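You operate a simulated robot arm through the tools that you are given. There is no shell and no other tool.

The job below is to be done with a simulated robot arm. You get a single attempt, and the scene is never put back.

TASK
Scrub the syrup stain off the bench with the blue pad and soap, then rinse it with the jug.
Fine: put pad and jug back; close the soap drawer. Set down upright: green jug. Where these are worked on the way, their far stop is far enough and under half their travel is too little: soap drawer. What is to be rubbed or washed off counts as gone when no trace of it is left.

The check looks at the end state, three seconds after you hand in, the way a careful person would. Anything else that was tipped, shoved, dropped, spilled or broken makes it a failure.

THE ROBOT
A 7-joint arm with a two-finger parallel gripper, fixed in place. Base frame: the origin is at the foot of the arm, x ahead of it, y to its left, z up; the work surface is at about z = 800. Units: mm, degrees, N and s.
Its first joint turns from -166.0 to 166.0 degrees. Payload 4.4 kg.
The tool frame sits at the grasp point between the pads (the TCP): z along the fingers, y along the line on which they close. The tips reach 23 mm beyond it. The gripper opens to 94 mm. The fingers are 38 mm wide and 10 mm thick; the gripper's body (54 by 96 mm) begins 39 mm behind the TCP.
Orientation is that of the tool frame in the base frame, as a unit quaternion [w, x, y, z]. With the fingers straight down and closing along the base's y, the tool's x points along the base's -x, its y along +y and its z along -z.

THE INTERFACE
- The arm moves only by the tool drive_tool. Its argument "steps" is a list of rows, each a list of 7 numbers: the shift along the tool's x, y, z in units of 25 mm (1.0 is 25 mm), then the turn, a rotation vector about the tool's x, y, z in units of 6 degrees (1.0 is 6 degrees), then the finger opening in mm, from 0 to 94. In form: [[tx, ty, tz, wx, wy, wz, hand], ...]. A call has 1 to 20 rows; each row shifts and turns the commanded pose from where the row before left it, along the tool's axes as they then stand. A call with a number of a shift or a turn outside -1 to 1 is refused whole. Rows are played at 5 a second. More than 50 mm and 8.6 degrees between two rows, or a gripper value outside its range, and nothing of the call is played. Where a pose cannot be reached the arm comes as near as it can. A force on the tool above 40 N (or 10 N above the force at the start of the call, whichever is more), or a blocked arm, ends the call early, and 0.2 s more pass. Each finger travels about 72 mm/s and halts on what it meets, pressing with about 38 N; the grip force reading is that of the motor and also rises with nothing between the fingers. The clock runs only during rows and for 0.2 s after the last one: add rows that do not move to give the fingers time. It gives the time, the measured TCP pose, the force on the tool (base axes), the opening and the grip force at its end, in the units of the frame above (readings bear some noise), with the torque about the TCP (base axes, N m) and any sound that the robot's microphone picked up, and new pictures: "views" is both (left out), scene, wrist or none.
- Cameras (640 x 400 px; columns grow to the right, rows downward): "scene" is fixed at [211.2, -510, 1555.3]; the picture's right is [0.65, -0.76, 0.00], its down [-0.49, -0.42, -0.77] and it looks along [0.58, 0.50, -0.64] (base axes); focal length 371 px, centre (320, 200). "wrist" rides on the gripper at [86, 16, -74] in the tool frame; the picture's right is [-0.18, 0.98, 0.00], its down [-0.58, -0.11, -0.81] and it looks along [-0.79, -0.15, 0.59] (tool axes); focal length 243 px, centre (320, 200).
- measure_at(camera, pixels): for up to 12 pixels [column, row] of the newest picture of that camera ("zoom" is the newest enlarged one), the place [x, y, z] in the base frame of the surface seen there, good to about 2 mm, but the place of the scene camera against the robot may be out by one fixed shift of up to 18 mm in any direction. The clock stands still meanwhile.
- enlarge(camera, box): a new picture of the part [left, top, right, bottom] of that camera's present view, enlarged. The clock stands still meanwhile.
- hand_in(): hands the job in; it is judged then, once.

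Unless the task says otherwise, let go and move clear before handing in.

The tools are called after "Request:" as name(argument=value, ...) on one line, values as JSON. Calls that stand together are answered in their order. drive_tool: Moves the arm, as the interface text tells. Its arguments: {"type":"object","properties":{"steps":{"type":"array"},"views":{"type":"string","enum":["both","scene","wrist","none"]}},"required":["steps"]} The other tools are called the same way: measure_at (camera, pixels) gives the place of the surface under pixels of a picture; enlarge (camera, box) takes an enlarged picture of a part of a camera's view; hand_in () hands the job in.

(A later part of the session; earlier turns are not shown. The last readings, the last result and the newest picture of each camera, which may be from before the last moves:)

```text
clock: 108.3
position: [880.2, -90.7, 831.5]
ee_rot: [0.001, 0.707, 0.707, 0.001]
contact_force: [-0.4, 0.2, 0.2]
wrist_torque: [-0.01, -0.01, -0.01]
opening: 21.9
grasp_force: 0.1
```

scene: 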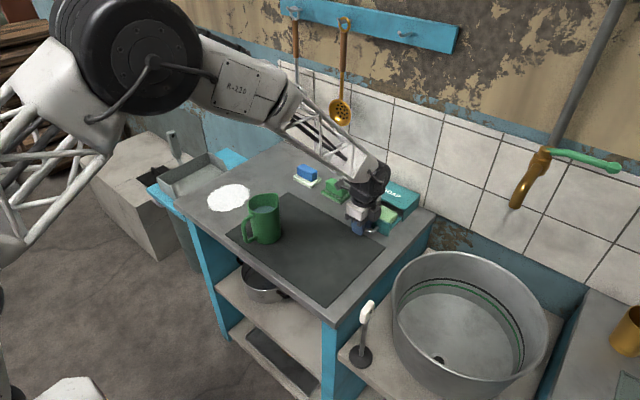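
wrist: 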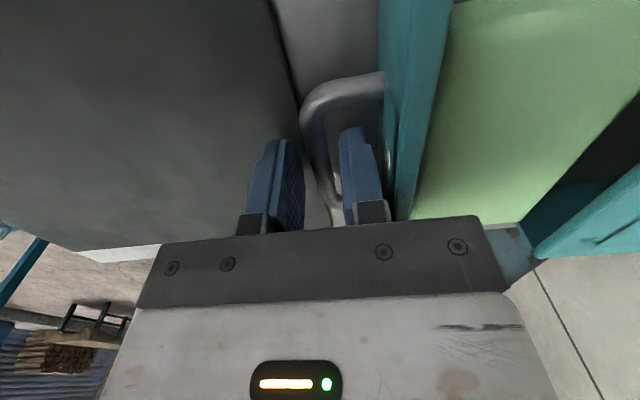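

The finger is inside the loop. I'll grip the bar and push the drawer toward closed in 5 mm steps.

Request:
drive_tool(steps=[[0, 0, 0, 0, 0, 0, 10], [0, 0, 0, 0, 0, 0, 4], [0, 0, 0, 0, 0, 0, 2], [0, 0.1, 0, 0, 0, 0, 2], [0, 0.2, 0, 0, 0, 0, 2], [0, 0.2, 0, 0, 0, 0, 2], [0, 0.2, 0, 0, 0, 0, 2], [0, 0.2, 0, 0, 0, 0, 2], [0, 0.2, 0, 0, 0, 0, 2], [0, 0.2, 0, 0, 0, 0, 2], [0, 0.2, 0, 0, 0, 0, 2], [0, 0.2, 0, 0, 0, 0, 2], [0, 0.2, 0, 0, 0, 0, 2], [0, 0.2, 0, 0, 0, 0, 2], [0, 0.2, 0, 0, 0, 0, 2], [0, 0.2, 0, 0, 0, 0, 2], [0, 0.2, 0, 0, 0, 0, 2], [0, 0, 0, 0, 0, 0, 2]])

```text
clock: 112.2
position: [948.8, -90.4, 830.9]
ee_rot: [0.002, 0.708, 0.706, 0.001]
contact_force: [-1.7, 1.8, 9.1]
wrist_torque: [0.12, 0.06, 0.08]
opening: 9.3
grasp_force: 45.4
```

scene: 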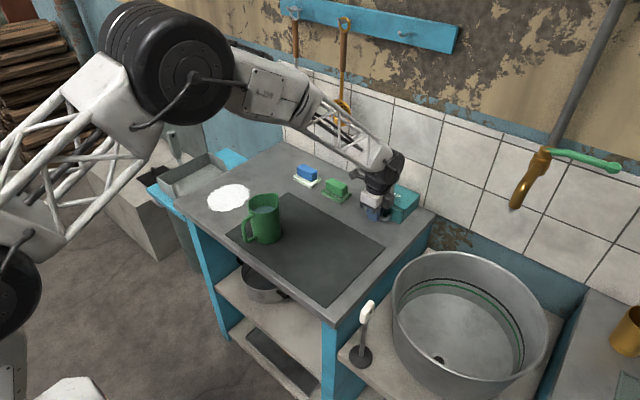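
wrist: 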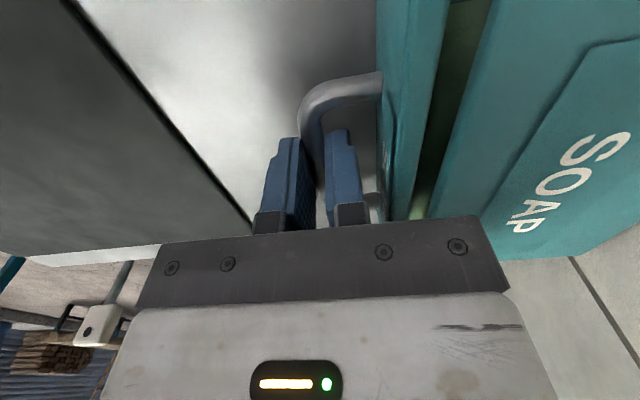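

About 7 mm remain. I'll push in 1.5–2 mm steps until it seats.

Request:
drive_tool(steps=[[0, 0.08, 0, 0, 0, 0, 2], [0, 0.08, 0, 0, 0, 0, 2], [0, 0.06, 0, 0, 0, 0, 2], [0, 0.06, 0, 0, 0, 0, 2], [0, 0.05, 0, 0, 0, 0, 2], [0, 0.05, 0, 0, 0, 0, 2]])

```text
clock: 113.6
position: [957.1, -89.9, 831.4]
ee_rot: [0.0, 0.707, 0.707, 0.0]
contact_force: [-20.7, 5.1, 9.3]
wrist_torque: [0.11, 0.27, 0.08]
opening: 9.3
grasp_force: 45.0
stopped in row 6: the force on the tool passed its limit at 44 N (the readings are from after the stop); the commanded pose is now the measured one
```

scene: 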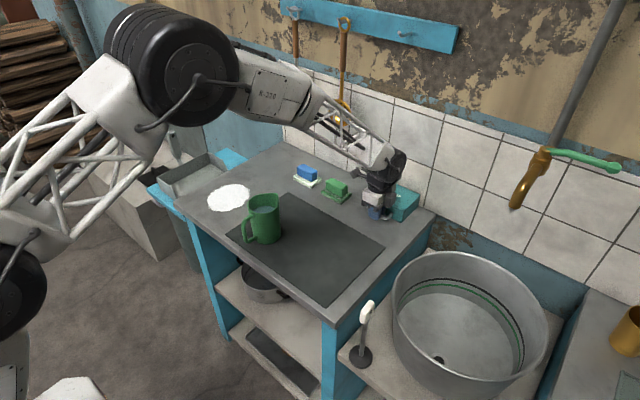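
wrist: 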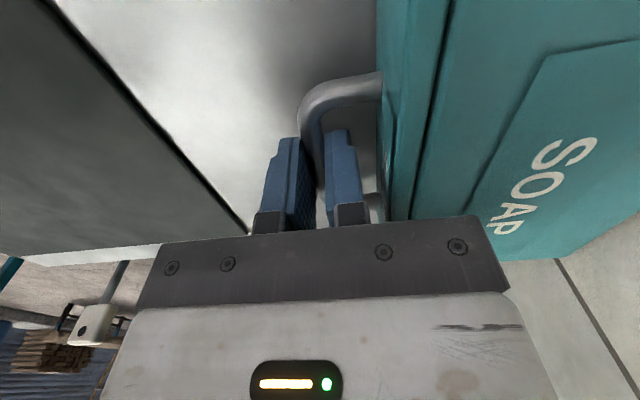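

The drawer is seated at its closed stop. I'll release the bar and rise.

Request:
drive_tool(steps=[[0, -0.03, 0, 0, 0, 0, 20], [0, 0, 0, 0, 0, 0, 20], [0, 0, 0, 0, 0, 0, 20], [0, 0, -0.4, 0, 0, 0, 20], [0, 0, -0.6, 0, 0, 0, 20], [0, 0, -1, 0, 0, 0, 20], [0, 0, -1, 0, 0, 0, 20], [0, 0, -1, 0, 0, 0, 20], [0, 0, -1, 0, 0, 0, 20], [0, 0, -1, 0, 0, 0, 20], [0, 0, 0, 0, 0, 0, 20]])

```text
clock: 116.0
position: [955.2, -90.3, 982.0]
ee_rot: [0.0, 0.708, 0.706, 0.0]
contact_force: [0.6, 0.2, 0.7]
wrist_torque: [-0.01, -0.05, 0.0]
opening: 19.9
grasp_force: 0.2
```

scene: 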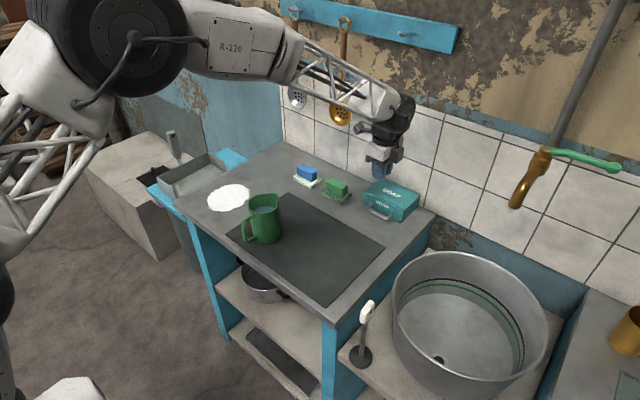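
wrist: 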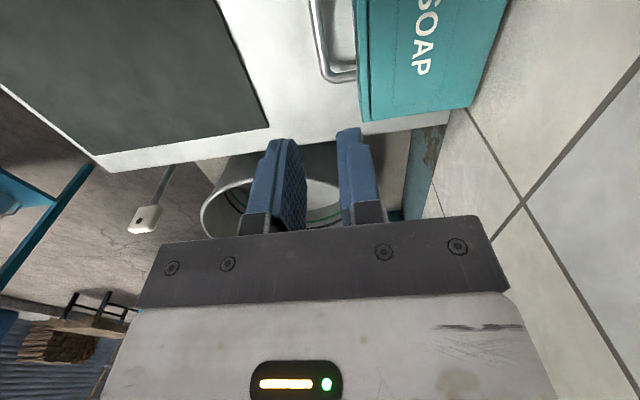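

Request:
enlarge(camera="scene", box=[285, 155, 425, 230])

```text
4.57 times, centred on (355, 192) of scene
```

zoom: 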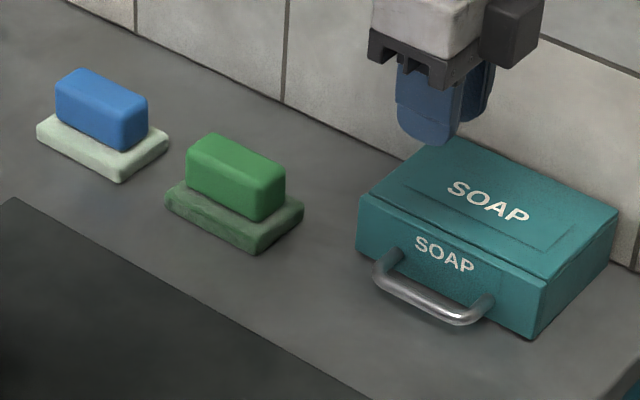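

The drawer is fully closed. Next is the jug: I'll retreat toward the robot, then turn the tool back to its original yaw.

Request:
drive_tool(steps=[[0, -1, 0, 0, 0, 0, 20], [0, -1, 0, 0, 0, 0, 20], [0, -1, 0, 0, 0, 0, 20], [0, -1, 0, 0, 0, 0, 20], [0, -1, 0, 0, 0, 0, 20], [0, -1, 0, 0, 0, 0, 20], [0, -1, 0, 0, 0, 0, 20], [0, -1, 0, 0, 0, 0, 20], [0, -1, 0, 0, 0, 0, 20], [0, -1, 0, 0, 0, 0, 20], [0, -1, 0, 0, 0, 0, 20], [0, -1, 0, 0, 0, 0, 20], [0, -1, 0, 0, 0, 0, 20], [0, -1, 0, 0, 0, 0, 20], [0, -1, 0, 0, 0, 0, 20], [0, -1, 0, 0, 0, 0, 20]], views="none")

Request:
drive_tool(steps=[[0, 0, 0, 0, 0, -1, 20], [0, 0, 0, 0, 0, -1, 30], [0, 0, 0, 0, 0, -1, 40], [0, 0, 0, 0, 0, -1, 50], [0, 0, 0, 0, 0, -1, 50], [0, 0, 0, 0, 0, -1, 50], [0, 0, 0, 0, 0, -1, 50], [0, 0, 0, 0, 0, -1, 50], [0, 0, 0, 0, 0, -1, 50], [0, 0, 0, 0, 0, -1, 50], [0, 0, 0, 0, 0, -1, 50], [0, 0, 0, 0, 0, -1, 50], [0, 0, 0, 0, 0, -1, 50], [0, 0, 0, 0, 0, -1, 50], [0, 0, 0, 0, 0, -1, 50], [0, 0, 0, 0, 0, 0, 50]])

```text
clock: 119.4
position: [555.1, -90.7, 981.1]
ee_rot: [0.0, 0.707, 0.707, 0.0]
contact_force: [0.2, -0.5, 0.8]
wrist_torque: [0.0, 0.03, -0.01]
opening: 20.1
grasp_force: 0.1
```

```text
clock: 122.8
position: [556.3, -90.8, 980.1]
ee_rot: [0.001, 0.0, 1.0, 0.0]
contact_force: [-0.1, -0.9, -0.7]
wrist_torque: [0.0, -0.03, -0.01]
opening: 49.8
grasp_force: 0.1
```

scene: 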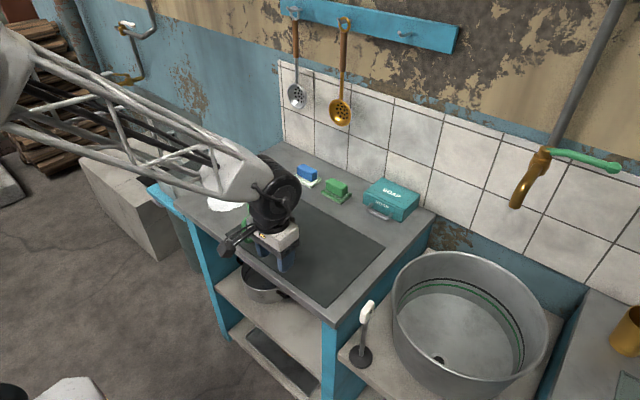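
wrist: 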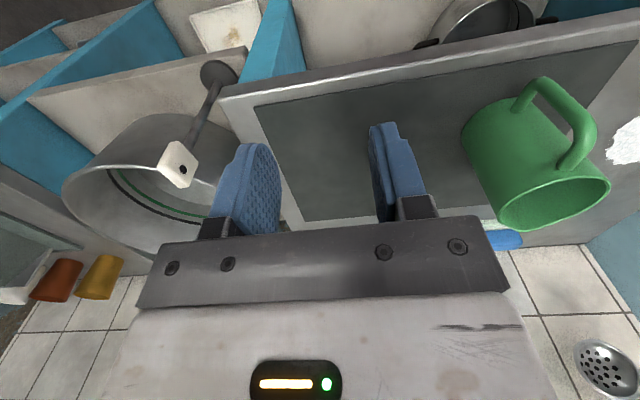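

The jug and its handle are now clear in the wrist view at (540,150). I'll enlarge that area and measure the handle bar.

Request:
enlarge(camera="wrist", box=[440, 60, 640, 240])

```text
2.22 times, centred on (540, 150) of wrist
```

zoom: 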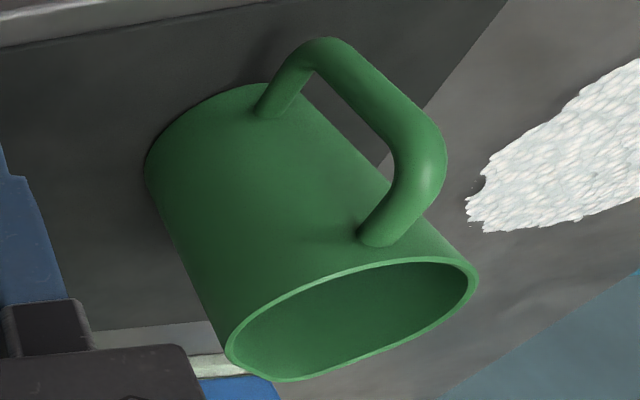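

Request:
measure_at(camera="zoom", pixels=[[325, 65], [355, 90], [380, 110], [405, 130], [425, 155], [415, 190], [385, 225], [290, 85], [270, 105], [300, 62], [240, 350], [475, 280]])

Request:
measure_at(camera="zoom", pixels=[[340, 105], [375, 80], [365, 130], [410, 110], [445, 160], [400, 155], [370, 265], [235, 330], [470, 265], [160, 170], [255, 90], [290, 375]])

```text
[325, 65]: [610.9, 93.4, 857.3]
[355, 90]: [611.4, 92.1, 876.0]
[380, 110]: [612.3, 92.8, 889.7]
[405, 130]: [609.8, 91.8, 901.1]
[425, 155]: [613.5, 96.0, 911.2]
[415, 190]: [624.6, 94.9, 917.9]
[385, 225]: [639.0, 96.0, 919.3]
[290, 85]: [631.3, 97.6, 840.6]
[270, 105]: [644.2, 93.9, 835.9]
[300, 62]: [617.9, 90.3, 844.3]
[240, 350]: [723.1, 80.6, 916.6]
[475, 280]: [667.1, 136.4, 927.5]
```

```text
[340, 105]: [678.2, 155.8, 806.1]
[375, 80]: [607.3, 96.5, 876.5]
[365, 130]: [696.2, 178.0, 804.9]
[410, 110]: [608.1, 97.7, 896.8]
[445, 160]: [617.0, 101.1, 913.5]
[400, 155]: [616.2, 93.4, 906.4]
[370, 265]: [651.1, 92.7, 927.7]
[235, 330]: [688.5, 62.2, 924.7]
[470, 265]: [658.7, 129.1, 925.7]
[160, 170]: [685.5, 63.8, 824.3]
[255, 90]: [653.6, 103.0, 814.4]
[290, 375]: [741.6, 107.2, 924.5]
```

The handle bar is vertical at about (613.5, 98), z 852–905. The jug axis is near (688, 103) and the spout tip is at (742, 107, 925). I'll line the tool up in front of the handle at a safe height.

Request:
drive_tool(steps=[[0.1454, 0.7516, 0, 0, 0, 0, 50], [0.1454, 0.7516, 0, 0, 0, 0, 50], [0.1454, 0.7516, 0, 0, 0, 0, 50], [0.1454, 0.7516, 0, 0, 0, 0, 50], [0.1454, 0.7516, 0, 0, 0, 0, 50], [0.1454, 0.7516, 0, 0, 0, 0, 50], [0.1454, 0.7516, 0, 0, 0, 0, 50], [0.1454, 0.7516, 0, 0, 0, 0, 50], [0.1454, 0.7516, 0, 0, 0, 0, 50], [0.1454, 0.7516, 0, 0, 0, 0, 50], [0, 0, 0, 0, 0, 0, 50]], views="none")

Request:
drive_tool(steps=[[0, 0, 0, 0, -1, 0, 50], [0, 0, 0, 0, -1, 0, 50], [0, 0, 0, 0, -1, 0, 50], [0, 0, 0, 0, -1, 0, 50], [0, 0, 0, 0, -1, 0, 50], [0, 0, 0, 0, 0, 0, 50]])

```text
clock: 125.2
position: [519.9, 98.0, 980.0]
ee_rot: [0.001, 0.001, 1.0, 0.0]
contact_force: [0.3, -1.0, -0.4]
wrist_torque: [-0.04, 0.02, 0.04]
opening: 49.8
grasp_force: 0.0
```

```text
clock: 126.6
position: [521.4, 98.8, 981.8]
ee_rot: [0.259, 0.0, 0.966, 0.0]
contact_force: [-0.1, -0.3, -0.6]
wrist_torque: [0.01, 0.03, 0.0]
opening: 49.9
grasp_force: 0.0
```

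scene: 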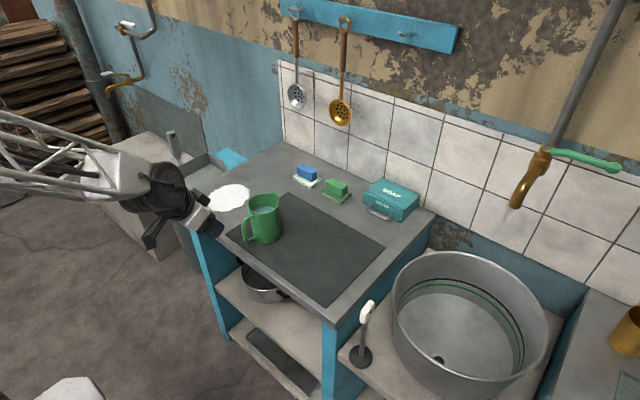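
wrist: 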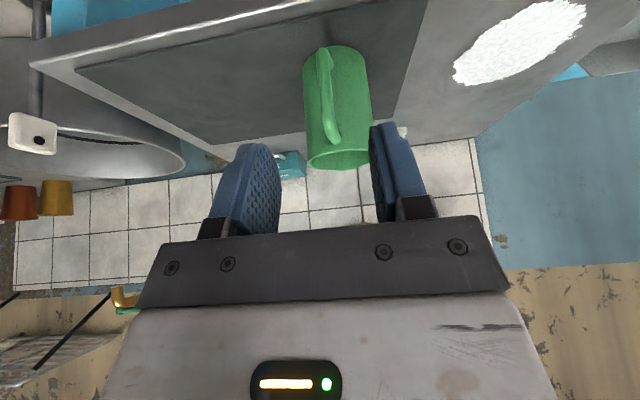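

The pitch direction is right: the tool now tilts 30° forward. I'll continue to 60°.

Request:
drive_tool(steps=[[0, 0, 0, 0, -1, 0, 50], [0, 0, 0, 0, -1, 0, 50], [0, 0, 0, 0, -1, 0, 50], [0, 0, 0, 0, -1, 0, 50], [0, 0, 0, 0, -1, 0, 50], [0, 0, 0, 0, 0, 0, 50]])

```text
clock: 128.2
position: [524.0, 98.3, 913.5]
ee_rot: [0.444, -0.008, 0.896, -0.017]
contact_force: [0.0, -0.5, 0.3]
wrist_torque: [0.0, 0.0, -0.01]
opening: 50.0
grasp_force: 0.0
stopped in row 6: the arm was blocked; the commanded pose is now the measured one
```

scene: 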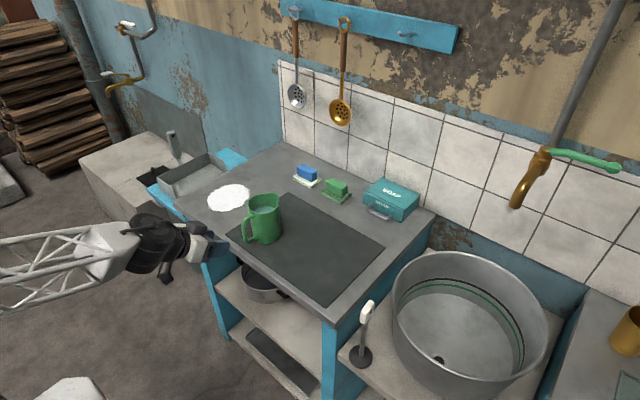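
wrist: 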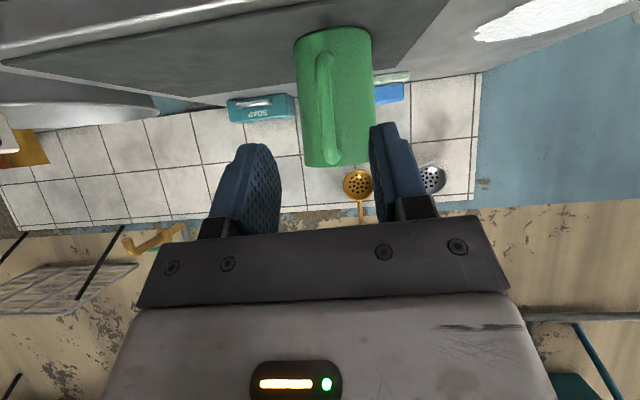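

The arm was blocked near 53° pitch and sagged to z 913, without contact, so this is a joint limit this close in. I'll back off to about 40° pitch, raise, and remove the small roll and yaw error.

Request:
drive_tool(steps=[[-0.3, 0, -0.3, -0.223, 1, 0.281, 50], [-0.5, 0, -0.5, 0, 1, 0, 50], [-0.5, 0, -0.5, 0, 0, 0, 50], [-0.5, 0, -0.5, 0, 0, 0, 50], [0, 0, 0, 0, 0, 0, 50]])

```text
clock: 129.4
position: [524.2, 97.5, 976.2]
ee_rot: [0.348, 0.0, 0.937, 0.001]
contact_force: [-0.1, 0.1, 0.7]
wrist_torque: [0.01, -0.01, -0.02]
opening: 49.8
grasp_force: 0.1
```

scene: 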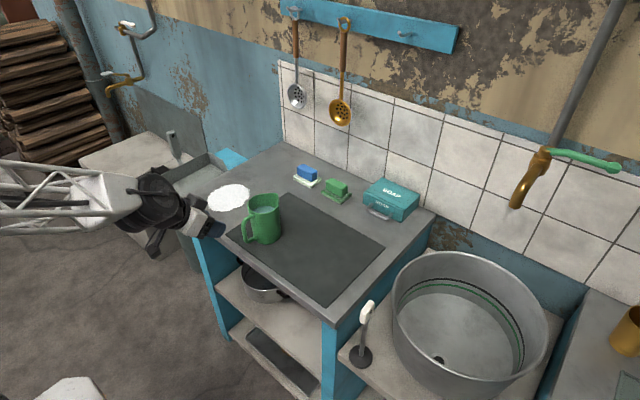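
wrist: 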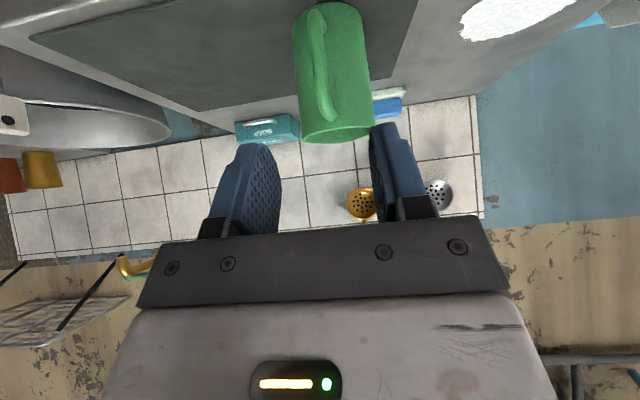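

The pitch is now a clean 40.7°. Before gripping the jug, I'll dry-run the pour motion in the air over the foam to check that the arm can reach the full tilt.

Request:
drive_tool(steps=[[-0.293, 0.87, 0.125, 0, 0, 0, 50], [-0.293, 0.87, 0.125, 0, 0, 0, 50], [-0.293, 0.87, 0.125, 0, 0, 0, 50], [-0.293, 0.87, 0.125, 0, 0, 0, 50], [-0.293, 0.87, 0.125, 0, 0, 0, 50], [-0.293, 0.87, 0.125, 0, 0, 0, 50], [-0.293, 0.87, 0.125, 0, 0, 0, 50], [-0.293, 0.87, 0.125, 0, 0, 0, 50], [-0.293, 0.87, 0.125, 0, 0, 0, 50], [-0.293, 0.87, 0.125, 0, 0, 0, 50], [0, 0, 0, 0, 0, 0, 50]], views="none")

Request:
drive_tool(steps=[[0, 0, 0, 0, 1, 0, 50], [0, 0, 0, 0, 1, 0, 50], [0, 0, 0, 0, 1, 0, 50], [0, 0, 0, 0, 1, 0, 50], [0, 0, 0, 0, 1, 0, 50], [0, 0, 0, 0, 1, 0, 50], [0, 0, 0, 0, 1, 0, 50], [0, 0, 0, 0, 1, 0, 50], [0, 0, 0, 0, 1, 0, 50], [0, 0, 0, 0, 1, 0, 50], [0, 0, 0, 0, 1, 0, 50], [0, 0, 0, 0, 1, 0, 50], [0, 0, 0, 0, 1, 0, 50], [0, 0, 0, 0, 1, 0, 50], [0, 0, 0, 0, 0, 0, 50]])

```text
clock: 131.8
position: [599.6, 316.8, 1001.5]
ee_rot: [0.349, 0.0, 0.937, 0.001]
contact_force: [-0.6, 0.5, -0.2]
wrist_torque: [0.01, 0.0, 0.0]
opening: 50.1
grasp_force: 0.0
```

```text
clock: 135.0
position: [599.1, 316.5, 1000.1]
ee_rot: [-0.369, -0.001, 0.929, 0.0]
contact_force: [-0.4, 0.8, -0.2]
wrist_torque: [0.01, 0.0, -0.01]
opening: 50.1
grasp_force: 0.0
```

scene: 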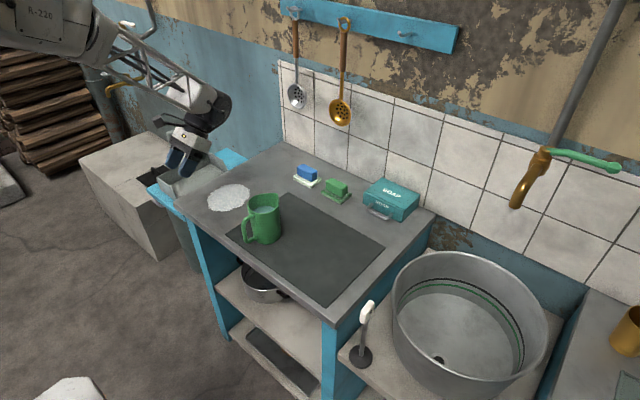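
wrist: 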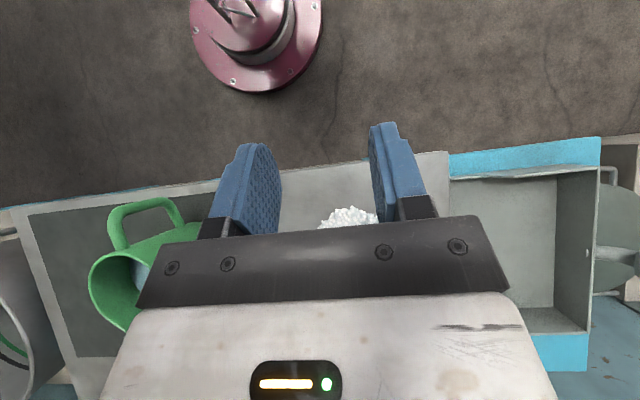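

The full 84° tilt is reachable. The foam patch looks thinner now, so I'll check it up close.

Request:
enlarge(camera="scene", box=[195, 165, 265, 220])

```text
7.27 times, centred on (230, 192) of scene
```

zoom: 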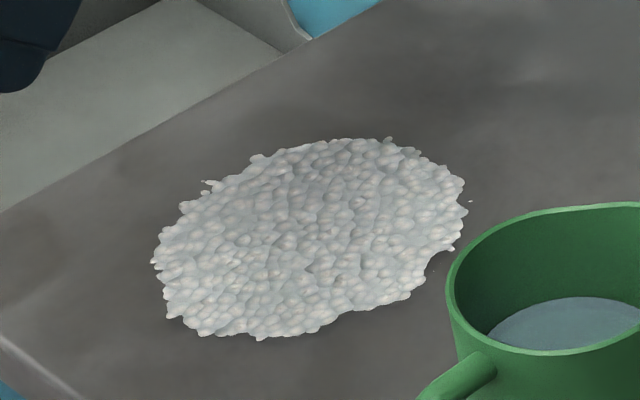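

That's only the arm's shadow; the foam is unchanged. I'll measure its outline for aiming.

Request:
measure_at(camera="zoom", pixels=[[158, 260], [465, 205], [385, 142], [265, 336], [310, 240], [200, 200], [410, 290], [180, 320], [440, 250], [290, 150]])

```text
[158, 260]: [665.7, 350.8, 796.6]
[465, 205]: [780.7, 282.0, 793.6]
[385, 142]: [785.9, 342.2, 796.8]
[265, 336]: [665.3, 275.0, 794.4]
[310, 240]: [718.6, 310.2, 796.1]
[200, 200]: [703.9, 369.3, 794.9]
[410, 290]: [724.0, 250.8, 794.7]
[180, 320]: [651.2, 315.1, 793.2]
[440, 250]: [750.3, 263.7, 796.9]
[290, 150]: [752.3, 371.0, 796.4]
```

The foam spans about x 658–793, y 265–386. I'll return to the 40.7° pitch and move back in front of the jug handle.

Request:
drive_tool(steps=[[0, 0, 0, 0, -1, 0, 50], [0, 0, 0, 0, -1, 0, 50], [0, 0, 0, 0, -1, 0, 50], [0, 0, 0, 0, -1, 0, 50], [0, 0, 0, 0, -1, 0, 50], [0, 0, 0, 0, -1, 0, 50], [0, 0, 0, 0, -1, 0, 50], [0, 0, 0, 0, -1, 0, 50], [0, 0, 0, 0, -1, 0, 50], [0, 0, 0, 0, -1, 0, 50], [0, 0, 0, 0, -1, 0, 50], [0, 0, 0, 0, -1, 0, 50], [0, 0, 0, 0, -1, 0, 50], [0, 0, 0, 0, -1, 0, 50], [0, 0, 0, 0, 0, 0, 50]], views="none")

Request:
drive_tool(steps=[[0.16, -0.874, -0.053, 0, 0, 0, 50], [0.16, -0.874, -0.053, 0, 0, 0, 50], [0.16, -0.874, -0.053, 0, 0, 0, 50], [0.16, -0.874, -0.053, 0, 0, 0, 50], [0.16, -0.874, -0.053, 0, 0, 0, 50], [0.16, -0.874, -0.053, 0, 0, 0, 50], [0.16, -0.874, -0.053, 0, 0, 0, 50], [0.16, -0.874, -0.053, 0, 0, 0, 50], [0.16, -0.874, -0.053, 0, 0, 0, 50], [0.16, -0.874, -0.053, 0, 0, 0, 50], [0, 0, 0, 0, 0, 0, 50], [0, 0, 0, 0, 0, 0, 50]])

```text
clock: 138.2
position: [598.9, 316.7, 1000.9]
ee_rot: [0.349, 0.0, 0.937, 0.0]
contact_force: [0.1, 0.4, 0.7]
wrist_torque: [-0.03, -0.01, -0.01]
opening: 49.9
grasp_force: 0.1
```

```text
clock: 140.8
position: [561.6, 97.3, 983.8]
ee_rot: [0.348, 0.0, 0.937, 0.0]
contact_force: [0.4, 0.3, -1.0]
wrist_torque: [-0.01, 0.0, -0.02]
opening: 50.0
grasp_force: 0.0
```

scene: 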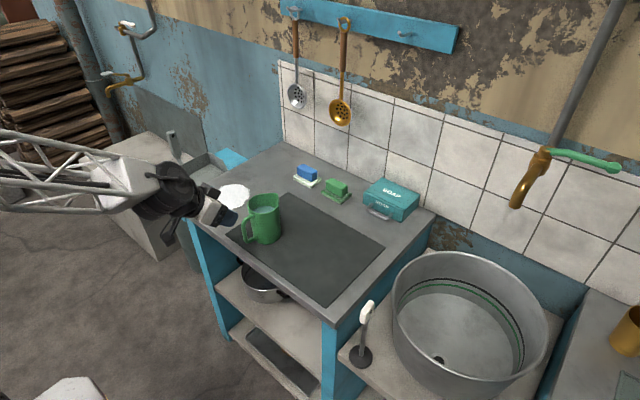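
wrist: 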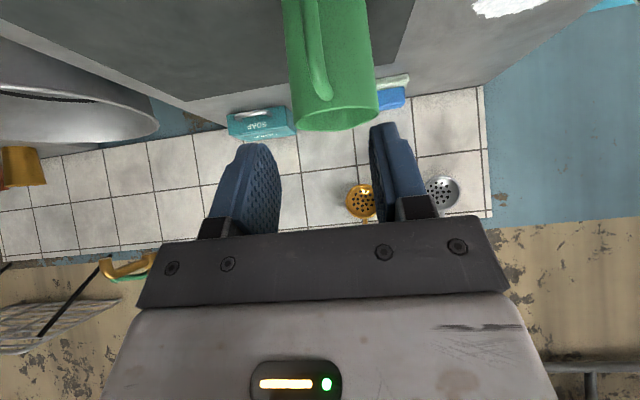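

I'll measure the handle again from this nearer view.

Request:
measure_at(camera="wrist", pixels=[[312, 20], [314, 40], [317, 60], [321, 80], [326, 95], [306, 40], [322, 40], [310, 60], [325, 60]])

Request:
enlarge(camera="wrist", box=[260, 0, 400, 140])

```text
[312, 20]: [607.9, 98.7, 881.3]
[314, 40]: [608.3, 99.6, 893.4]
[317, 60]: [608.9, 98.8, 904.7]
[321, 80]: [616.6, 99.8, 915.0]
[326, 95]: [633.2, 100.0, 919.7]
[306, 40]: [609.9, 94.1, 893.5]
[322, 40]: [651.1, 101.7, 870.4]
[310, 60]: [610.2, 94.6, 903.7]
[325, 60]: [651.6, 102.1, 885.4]
```

```text
2.86 times, centred on (330, 70) of wrist
```

zoom: 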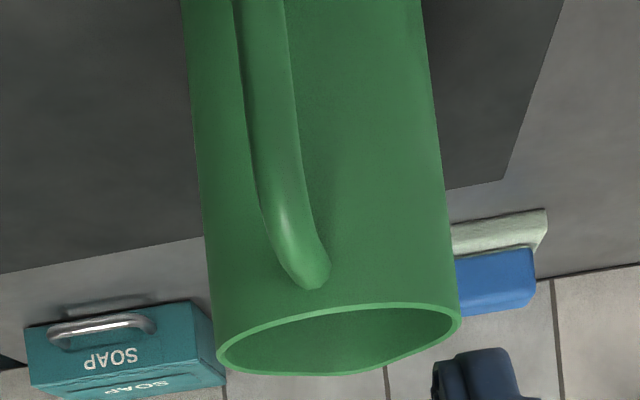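

The bar centre is at (614, 99). I'll descend in front of the handle to z≈880.

Request:
drive_tool(steps=[[0.452, 0.01, 0.525, 0, 0, 0, 50], [0.452, 0.01, 0.525, 0, 0, 0, 50], [0.452, 0.01, 0.525, 0, 0, 0, 50], [0.452, 0.01, 0.525, 0, 0, 0, 50], [0.452, 0.01, 0.525, 0, 0, 0, 50], [0.452, 0.01, 0.525, 0, 0, 0, 50], [0, 0, 0, 0, 0, 0, 50], [0, 0, 0, 0, 0, 0, 50]])

```text
clock: 142.6
position: [560.1, 100.1, 880.9]
ee_rot: [0.349, 0.0, 0.937, 0.0]
contact_force: [-0.1, 0.0, 0.5]
wrist_torque: [0.0, 0.03, 0.0]
opening: 50.0
grasp_force: 0.0
```

scene: 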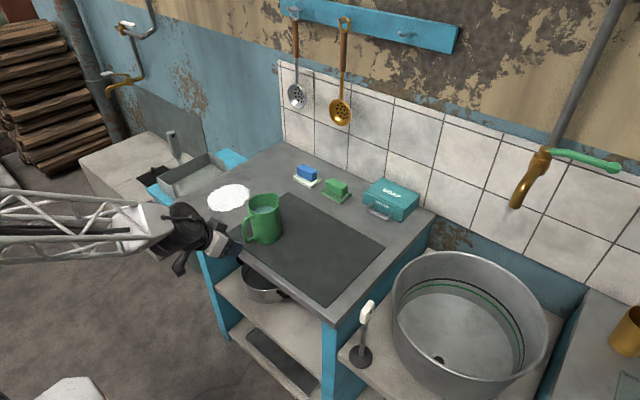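
wrist: 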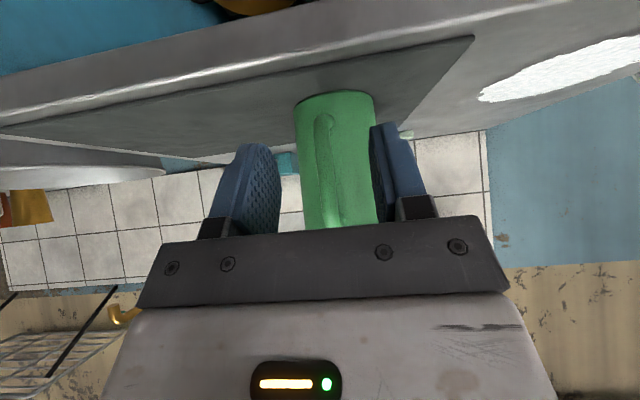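

The handle sits centred between the fingers at (325,170). I'll move forward 46 mm to straddle the bar.

Request:
drive_tool(steps=[[-0.28, 0, 0.24, 0, 0, 0, 50], [-0.28, 0, 0.24, 0, 0, 0, 50], [-0.28, 0, 0.24, 0, 0, 0, 50], [-0.28, 0, 0.24, 0, 0, 0, 50], [-0.28, 0, 0.24, 0, 0, 0, 50], [0, 0, 0, 0, 0, 0, 50], [0, 0, 0, 0, 0, 0, 50]])

```text
clock: 144.2
position: [607.0, 99.5, 879.9]
ee_rot: [0.349, 0.001, 0.937, 0.0]
contact_force: [-0.1, 0.4, 0.6]
wrist_torque: [0.02, 0.02, -0.01]
opening: 49.7
grasp_force: 0.2
```

scene: 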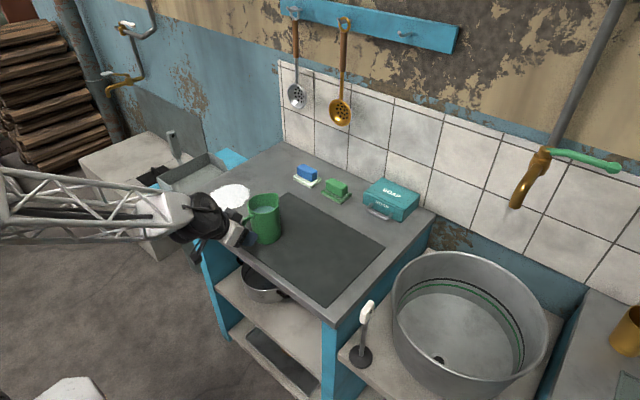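
wrist: 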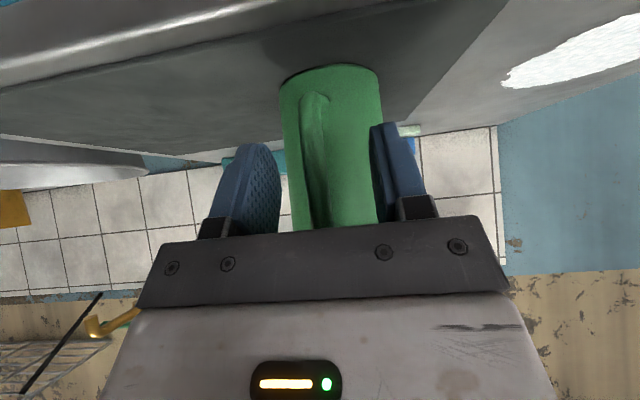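

I'll zoom in to verify that the bar is between the fingers before closing.

Request:
enlarge(camera="scene", box=[195, 180, 295, 260])

Request:
measure_at(camera="wrist", pixels=[[318, 110], [316, 140], [314, 170], [318, 200], [305, 150], [322, 150], [305, 190], [325, 190]])

```text
5.00 times, centred on (245, 220) of scene
```

zoom: 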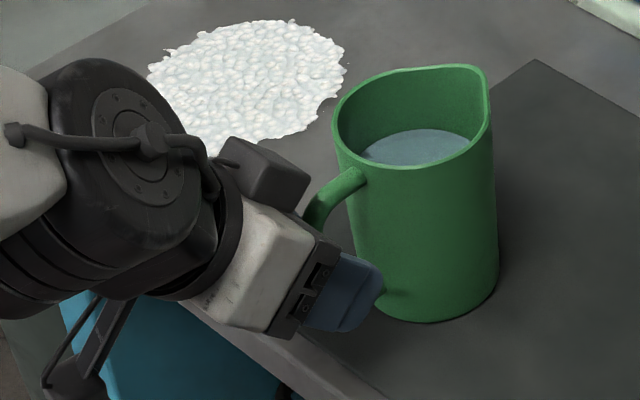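

```text
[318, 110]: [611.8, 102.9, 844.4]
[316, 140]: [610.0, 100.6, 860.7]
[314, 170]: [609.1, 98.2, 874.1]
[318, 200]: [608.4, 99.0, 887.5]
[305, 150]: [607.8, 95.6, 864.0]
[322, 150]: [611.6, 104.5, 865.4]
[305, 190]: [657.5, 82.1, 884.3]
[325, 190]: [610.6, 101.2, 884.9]
```

The bar is centred (y 95–105) between the fingers. I'll close on it.

Request:
drive_tool(steps=[[0, 0, 0, 0, 0, 0, 35], [0, 0, 0, 0, 0, 0, 20], [0, 0, 0, 0, 0, 0, 8], [0, 0, 0, 0, 0, 0, 0], [0, 0, 0, 0, 0, 0, 0], [0, 0, 0, 0, 0, 0, 0], [0, 0, 0, 0, 0, 0, 0]])

```text
clock: 145.8
position: [607.2, 99.5, 880.4]
ee_rot: [0.349, 0.001, 0.937, 0.0]
contact_force: [0.9, -0.1, 1.6]
wrist_torque: [-0.09, -0.07, 0.0]
opening: 11.1
grasp_force: 38.0
```

scene: 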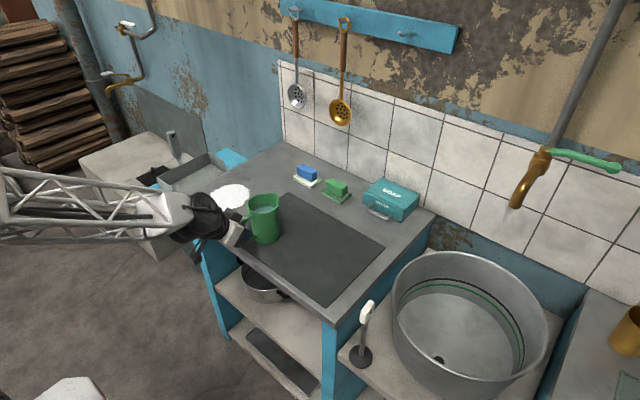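
wrist: 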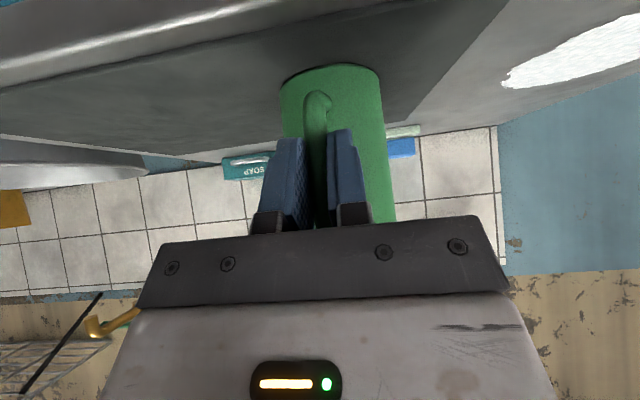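

The grip on the bar is firm at 11.1 mm and 38 N. I'll make a tiny 5 mm lift to test whether the jug stays upright in the grip.

Request:
drive_tool(steps=[[-0.026, 0, -0.03, 0, 0, 0, 0], [-0.026, 0, -0.03, 0, 0, 0, 0], [-0.026, 0, -0.03, 0, 0, 0, 0], [-0.026, 0, -0.03, 0, 0, 0, 0], [-0.026, 0, -0.03, 0, 0, 0, 0], [0, 0, 0, 0, 0, 0, 0], [0, 0, 0, 0, 0, 0, 0]])

Request:
enlarge(camera="scene", box=[195, 180, 295, 260])

```text
clock: 147.4
position: [607.1, 99.6, 886.4]
ee_rot: [0.349, 0.0, 0.937, 0.001]
contact_force: [0.3, -0.1, -3.6]
wrist_torque: [0.01, 0.3, 0.0]
opening: 11.3
grasp_force: 37.9
```

scene: 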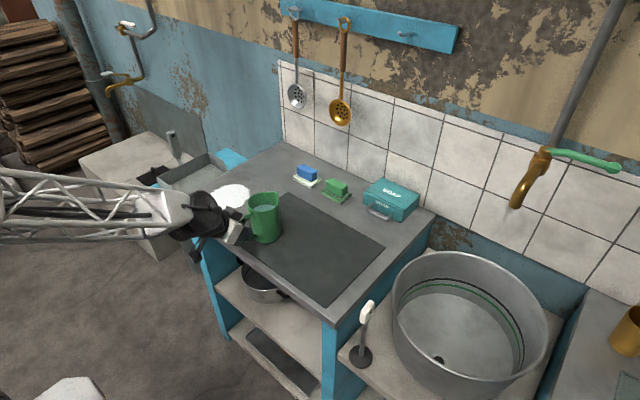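
wrist: 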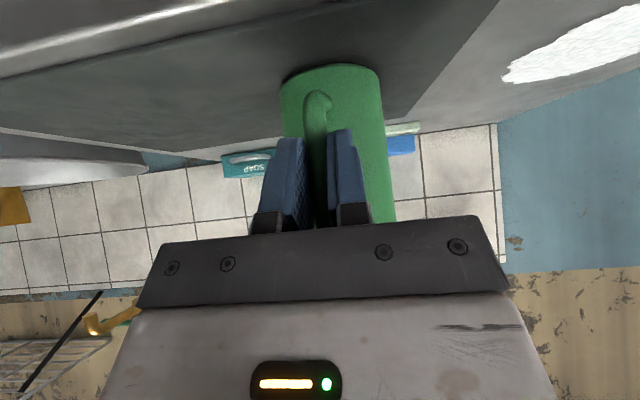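

```text
5.00 times, centred on (245, 220) of scene
```

zoom: 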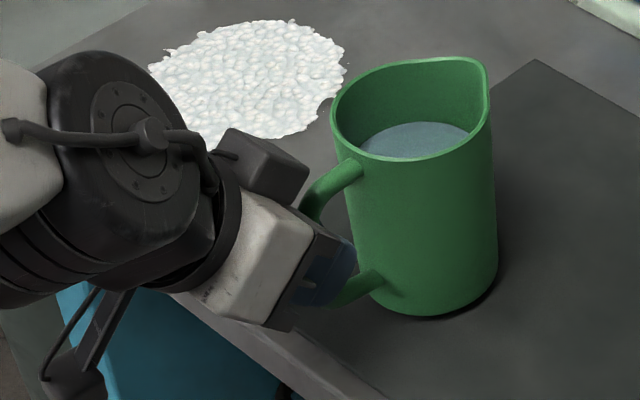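

The jug lifted cleanly: about 3.6 N of weight, still upright, with the water level fine. I'll continue lifting smoothly to z≈960.

Request:
drive_tool(steps=[[-0.0754, 0, -0.0874, 0, 0, 0, 0], [-0.1508, 0, -0.1747, 0, 0, 0, 0], [-0.1885, 0, -0.2184, 0, 0, 0, 0], [-0.1885, 0, -0.2184, 0, 0, 0, 0], [-0.1885, 0, -0.2184, 0, 0, 0, 0], [-0.1885, 0, -0.2184, 0, 0, 0, 0], [-0.1885, 0, -0.2184, 0, 0, 0, 0], [-0.1885, 0, -0.2184, 0, 0, 0, 0], [-0.1885, 0, -0.2184, 0, 0, 0, 0], [-0.1885, 0, -0.2184, 0, 0, 0, 0], [-0.1508, 0, -0.1747, 0, 0, 0, 0], [-0.0754, 0, -0.0874, 0, 0, 0, 0], [0, 0, 0, 0, 0, 0, 0]])

```text
clock: 150.2
position: [606.9, 100.2, 960.8]
ee_rot: [0.348, 0.001, 0.937, 0.0]
contact_force: [0.3, -0.1, -4.3]
wrist_torque: [-0.02, 0.27, 0.0]
opening: 11.1
grasp_force: 38.8
```

scene: 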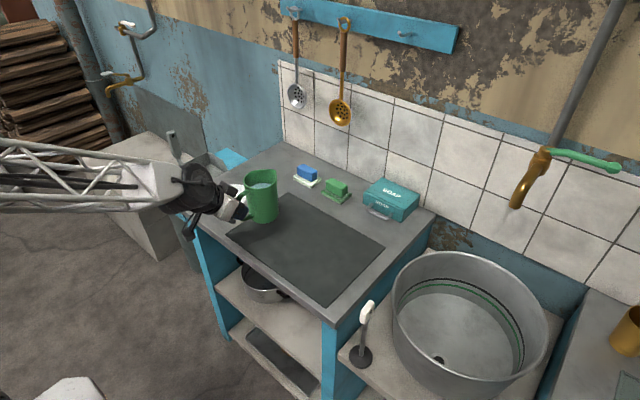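
wrist: 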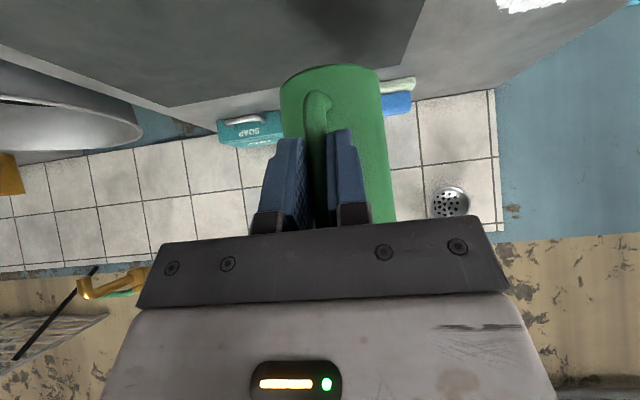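

The jug is steady at z 960. I'll carry it sideways toward the foam with a gentle ramp.

Request:
drive_tool(steps=[[0, 0.1, 0, 0, 0, 0, 0], [0, 0.25, 0, 0, 0, 0, 0], [0, 0.4, 0, 0, 0, 0, 0], [0, 0.45, 0, 0, 0, 0, 0], [0, 0.45, 0, 0, 0, 0, 0], [0, 0.45, 0, 0, 0, 0, 0], [0, 0.45, 0, 0, 0, 0, 0], [0, 0.45, 0, 0, 0, 0, 0], [0, 0.45, 0, 0, 0, 0, 0], [0, 0.45, 0, 0, 0, 0, 0], [0, 0.45, 0, 0, 0, 0, 0], [0, 0.45, 0, 0, 0, 0, 0], [0, 0.45, 0, 0, 0, 0, 0], [0, 0.45, 0, 0, 0, 0, 0], [0, 0.45, 0, 0, 0, 0, 0], [0, 0.45, 0, 0, 0, 0, 0], [0, 0.45, 0, 0, 0, 0, 0], [0, 0.45, 0, 0, 0, 0, 0], [0, 0.45, 0, 0, 0, 0, 0], [0, 0.4, 0, 0, 0, 0, 0]], views="scene")

Request:
drive_tool(steps=[[0, 0.25, 0, 0, 0, 0, 0], [0, 0.12, 0, 0, 0, 0, 0], [0, 0, 0, 0, 0, 0, 0], [0, 0, 0, 0, 0, 0, 0]])

```text
clock: 154.4
position: [608.4, 309.2, 961.9]
ee_rot: [0.349, 0.0, 0.937, 0.0]
contact_force: [1.1, 0.5, -3.4]
wrist_torque: [-0.04, 0.26, 0.0]
opening: 11.3
grasp_force: 38.4
```

scene: 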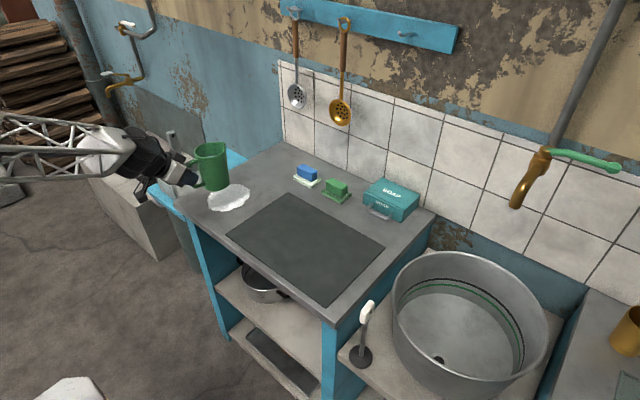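

```text
clock: 155.4
position: [606.7, 316.3, 961.4]
ee_rot: [0.349, 0.001, 0.937, 0.0]
contact_force: [-0.5, -0.8, -4.0]
wrist_torque: [0.02, 0.26, -0.02]
opening: 11.1
grasp_force: 38.5
```

scene: 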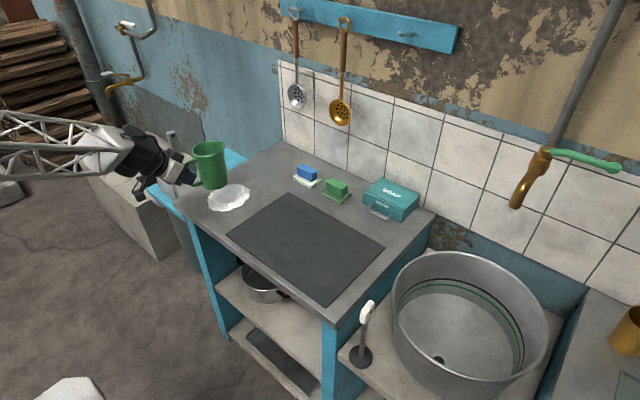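
wrist: 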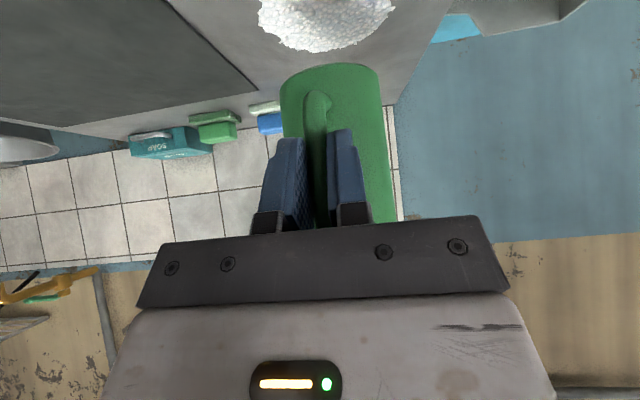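

The jug is over the foam. I'll begin tilting slowly to 30°, which is still below the estimated pour angle.

Request:
drive_tool(steps=[[0, 0, 0, 0, 0.25, 0, 0], [0, 0, 0, 0, 0.5, 0, 0], [0, 0, 0, 0, 0.5, 0, 0], [0, 0, 0, 0, 0.5, 0, 0], [0, 0, 0, 0, 0.5, 0, 0], [0, 0, 0, 0, 0.5, 0, 0], [0, 0, 0, 0, 0.5, 0, 0], [0, 0, 0, 0, 0.5, 0, 0], [0, 0, 0, 0, 0.5, 0, 0], [0, 0, 0, 0, 0.5, 0, 0], [0, 0, 0, 0, 0.25, 0, 0], [0, 0, 0, 0, 0, 0, 0]])

Request:
enlarge(camera="scene", box=[170, 120, 290, 220])

```text
clock: 158.0
position: [607.5, 316.2, 961.7]
ee_rot: [0.093, -0.001, 0.996, 0.0]
contact_force: [0.4, 0.3, -4.7]
wrist_torque: [0.03, 0.21, -0.01]
opening: 11.3
grasp_force: 38.7
```

scene: 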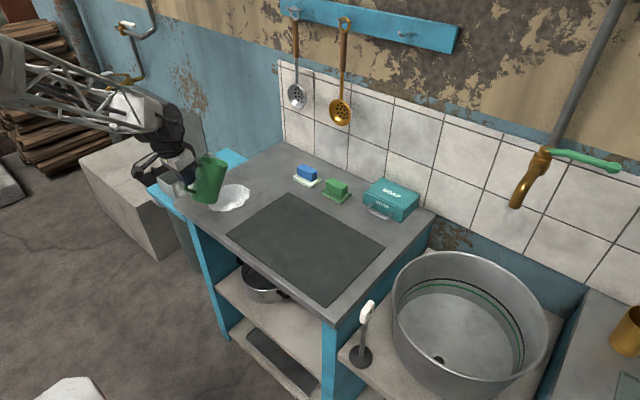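
wrist: 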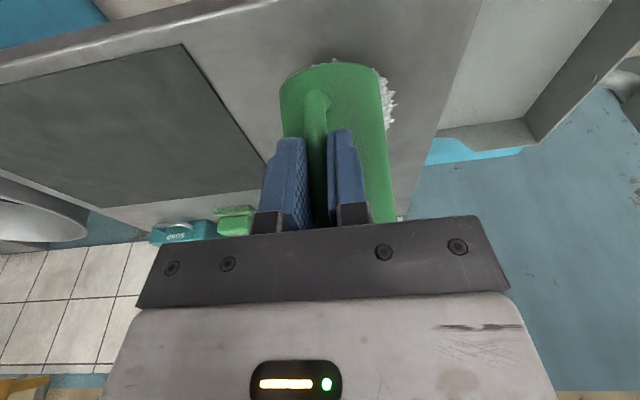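

```text
4.00 times, centred on (230, 170) of scene
```

zoom: 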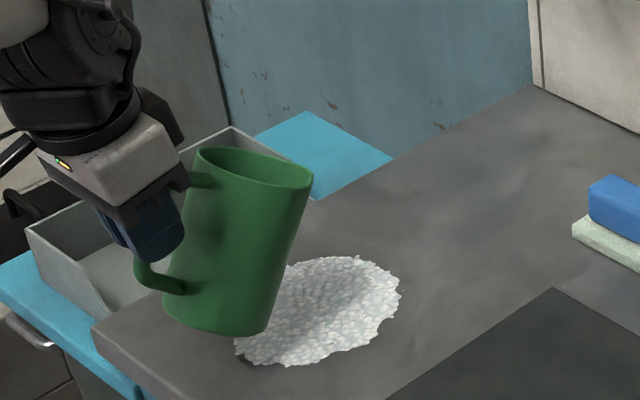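

The jug follows the tool's tilt. I'll measure where the spout tip is now.

Request:
measure_at(camera="zoom", pixels=[[310, 182], [300, 178], [230, 150], [305, 195], [265, 325], [200, 330], [370, 270]])

```text
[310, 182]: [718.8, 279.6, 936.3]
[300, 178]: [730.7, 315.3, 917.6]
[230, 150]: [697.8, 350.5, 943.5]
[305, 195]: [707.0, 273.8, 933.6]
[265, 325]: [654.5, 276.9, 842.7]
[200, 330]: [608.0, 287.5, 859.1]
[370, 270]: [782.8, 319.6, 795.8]
```

The spout is near (740, 327, 926). I'll tilt slowly further to about 39° and watch for the pour starting.

Request:
drive_tool(steps=[[0, 0, 0, 0, 0.25, 0, 0], [0, 0, 0, 0, 0.25, 0, 0], [0, 0, 0, 0, 0.25, 0, 0], [0, 0, 0, 0, 0.25, 0, 0], [0, 0, 0, 0, 0.25, 0, 0], [0, 0, 0, 0, 0.25, 0, 0], [0, 0, 0, 0, 0, 0, 0]])

Request:
enlarge(camera="scene", box=[170, 120, 290, 220])

```text
clock: 159.6
position: [606.1, 317.7, 961.6]
ee_rot: [0.014, 0.0, 1.0, 0.0]
contact_force: [0.0, 0.4, -3.7]
wrist_torque: [-0.02, 0.16, 0.01]
opening: 11.1
grasp_force: 38.1
```

scene: 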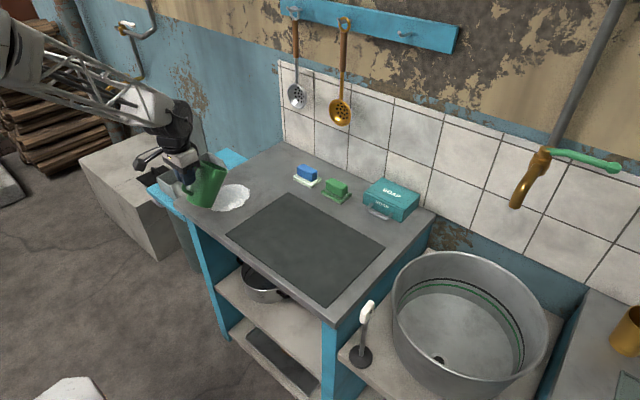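
wrist: 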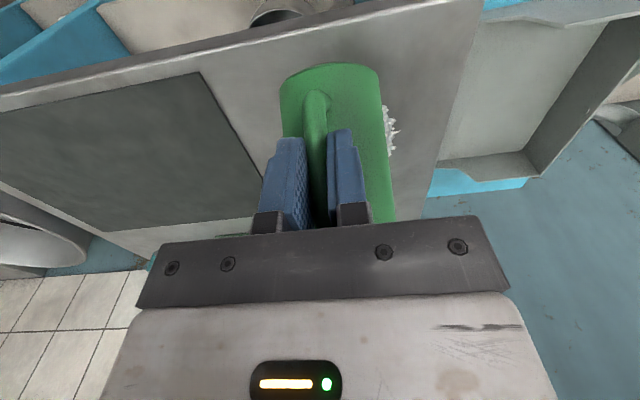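

```text
4.00 times, centred on (230, 170) of scene
```

zoom: 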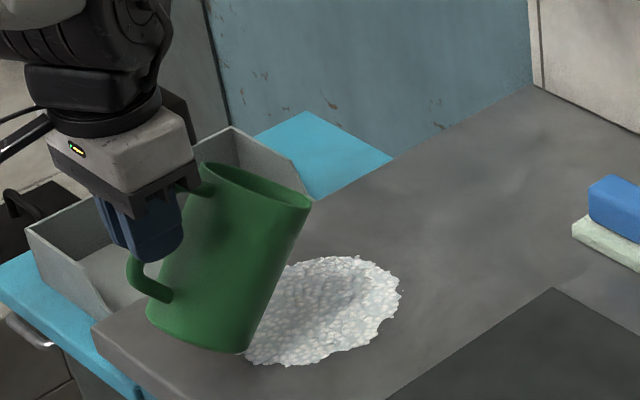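

There's no water flow yet at 39°. I'll continue in small steps.

Request:
drive_tool(steps=[[0, 0, 0, 0, 0.25, 0, 0], [0, 0, 0, 0, 0.25, 0, 0], [0, 0, 0, 0, 0.25, 0, 0], [0, 0, 0, 0, 0, 0, 0]], views="scene")

Request:
enlarge(camera="scene", box=[170, 120, 290, 220])

```text
clock: 160.6
position: [607.2, 315.9, 961.2]
ee_rot: [-0.024, 0.0, 1.0, 0.001]
contact_force: [0.1, -0.1, -3.7]
wrist_torque: [-0.01, 0.16, 0.01]
opening: 11.1
grasp_force: 38.2
```

scene: 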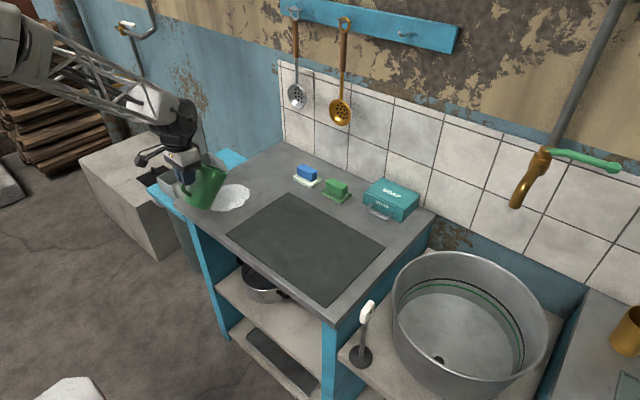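

```text
4.00 times, centred on (230, 170) of scene
```

zoom: 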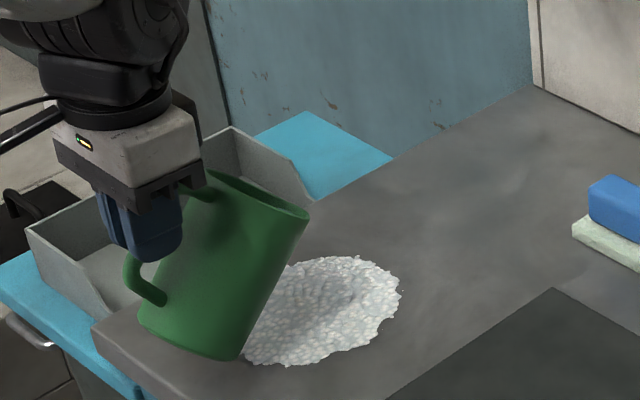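

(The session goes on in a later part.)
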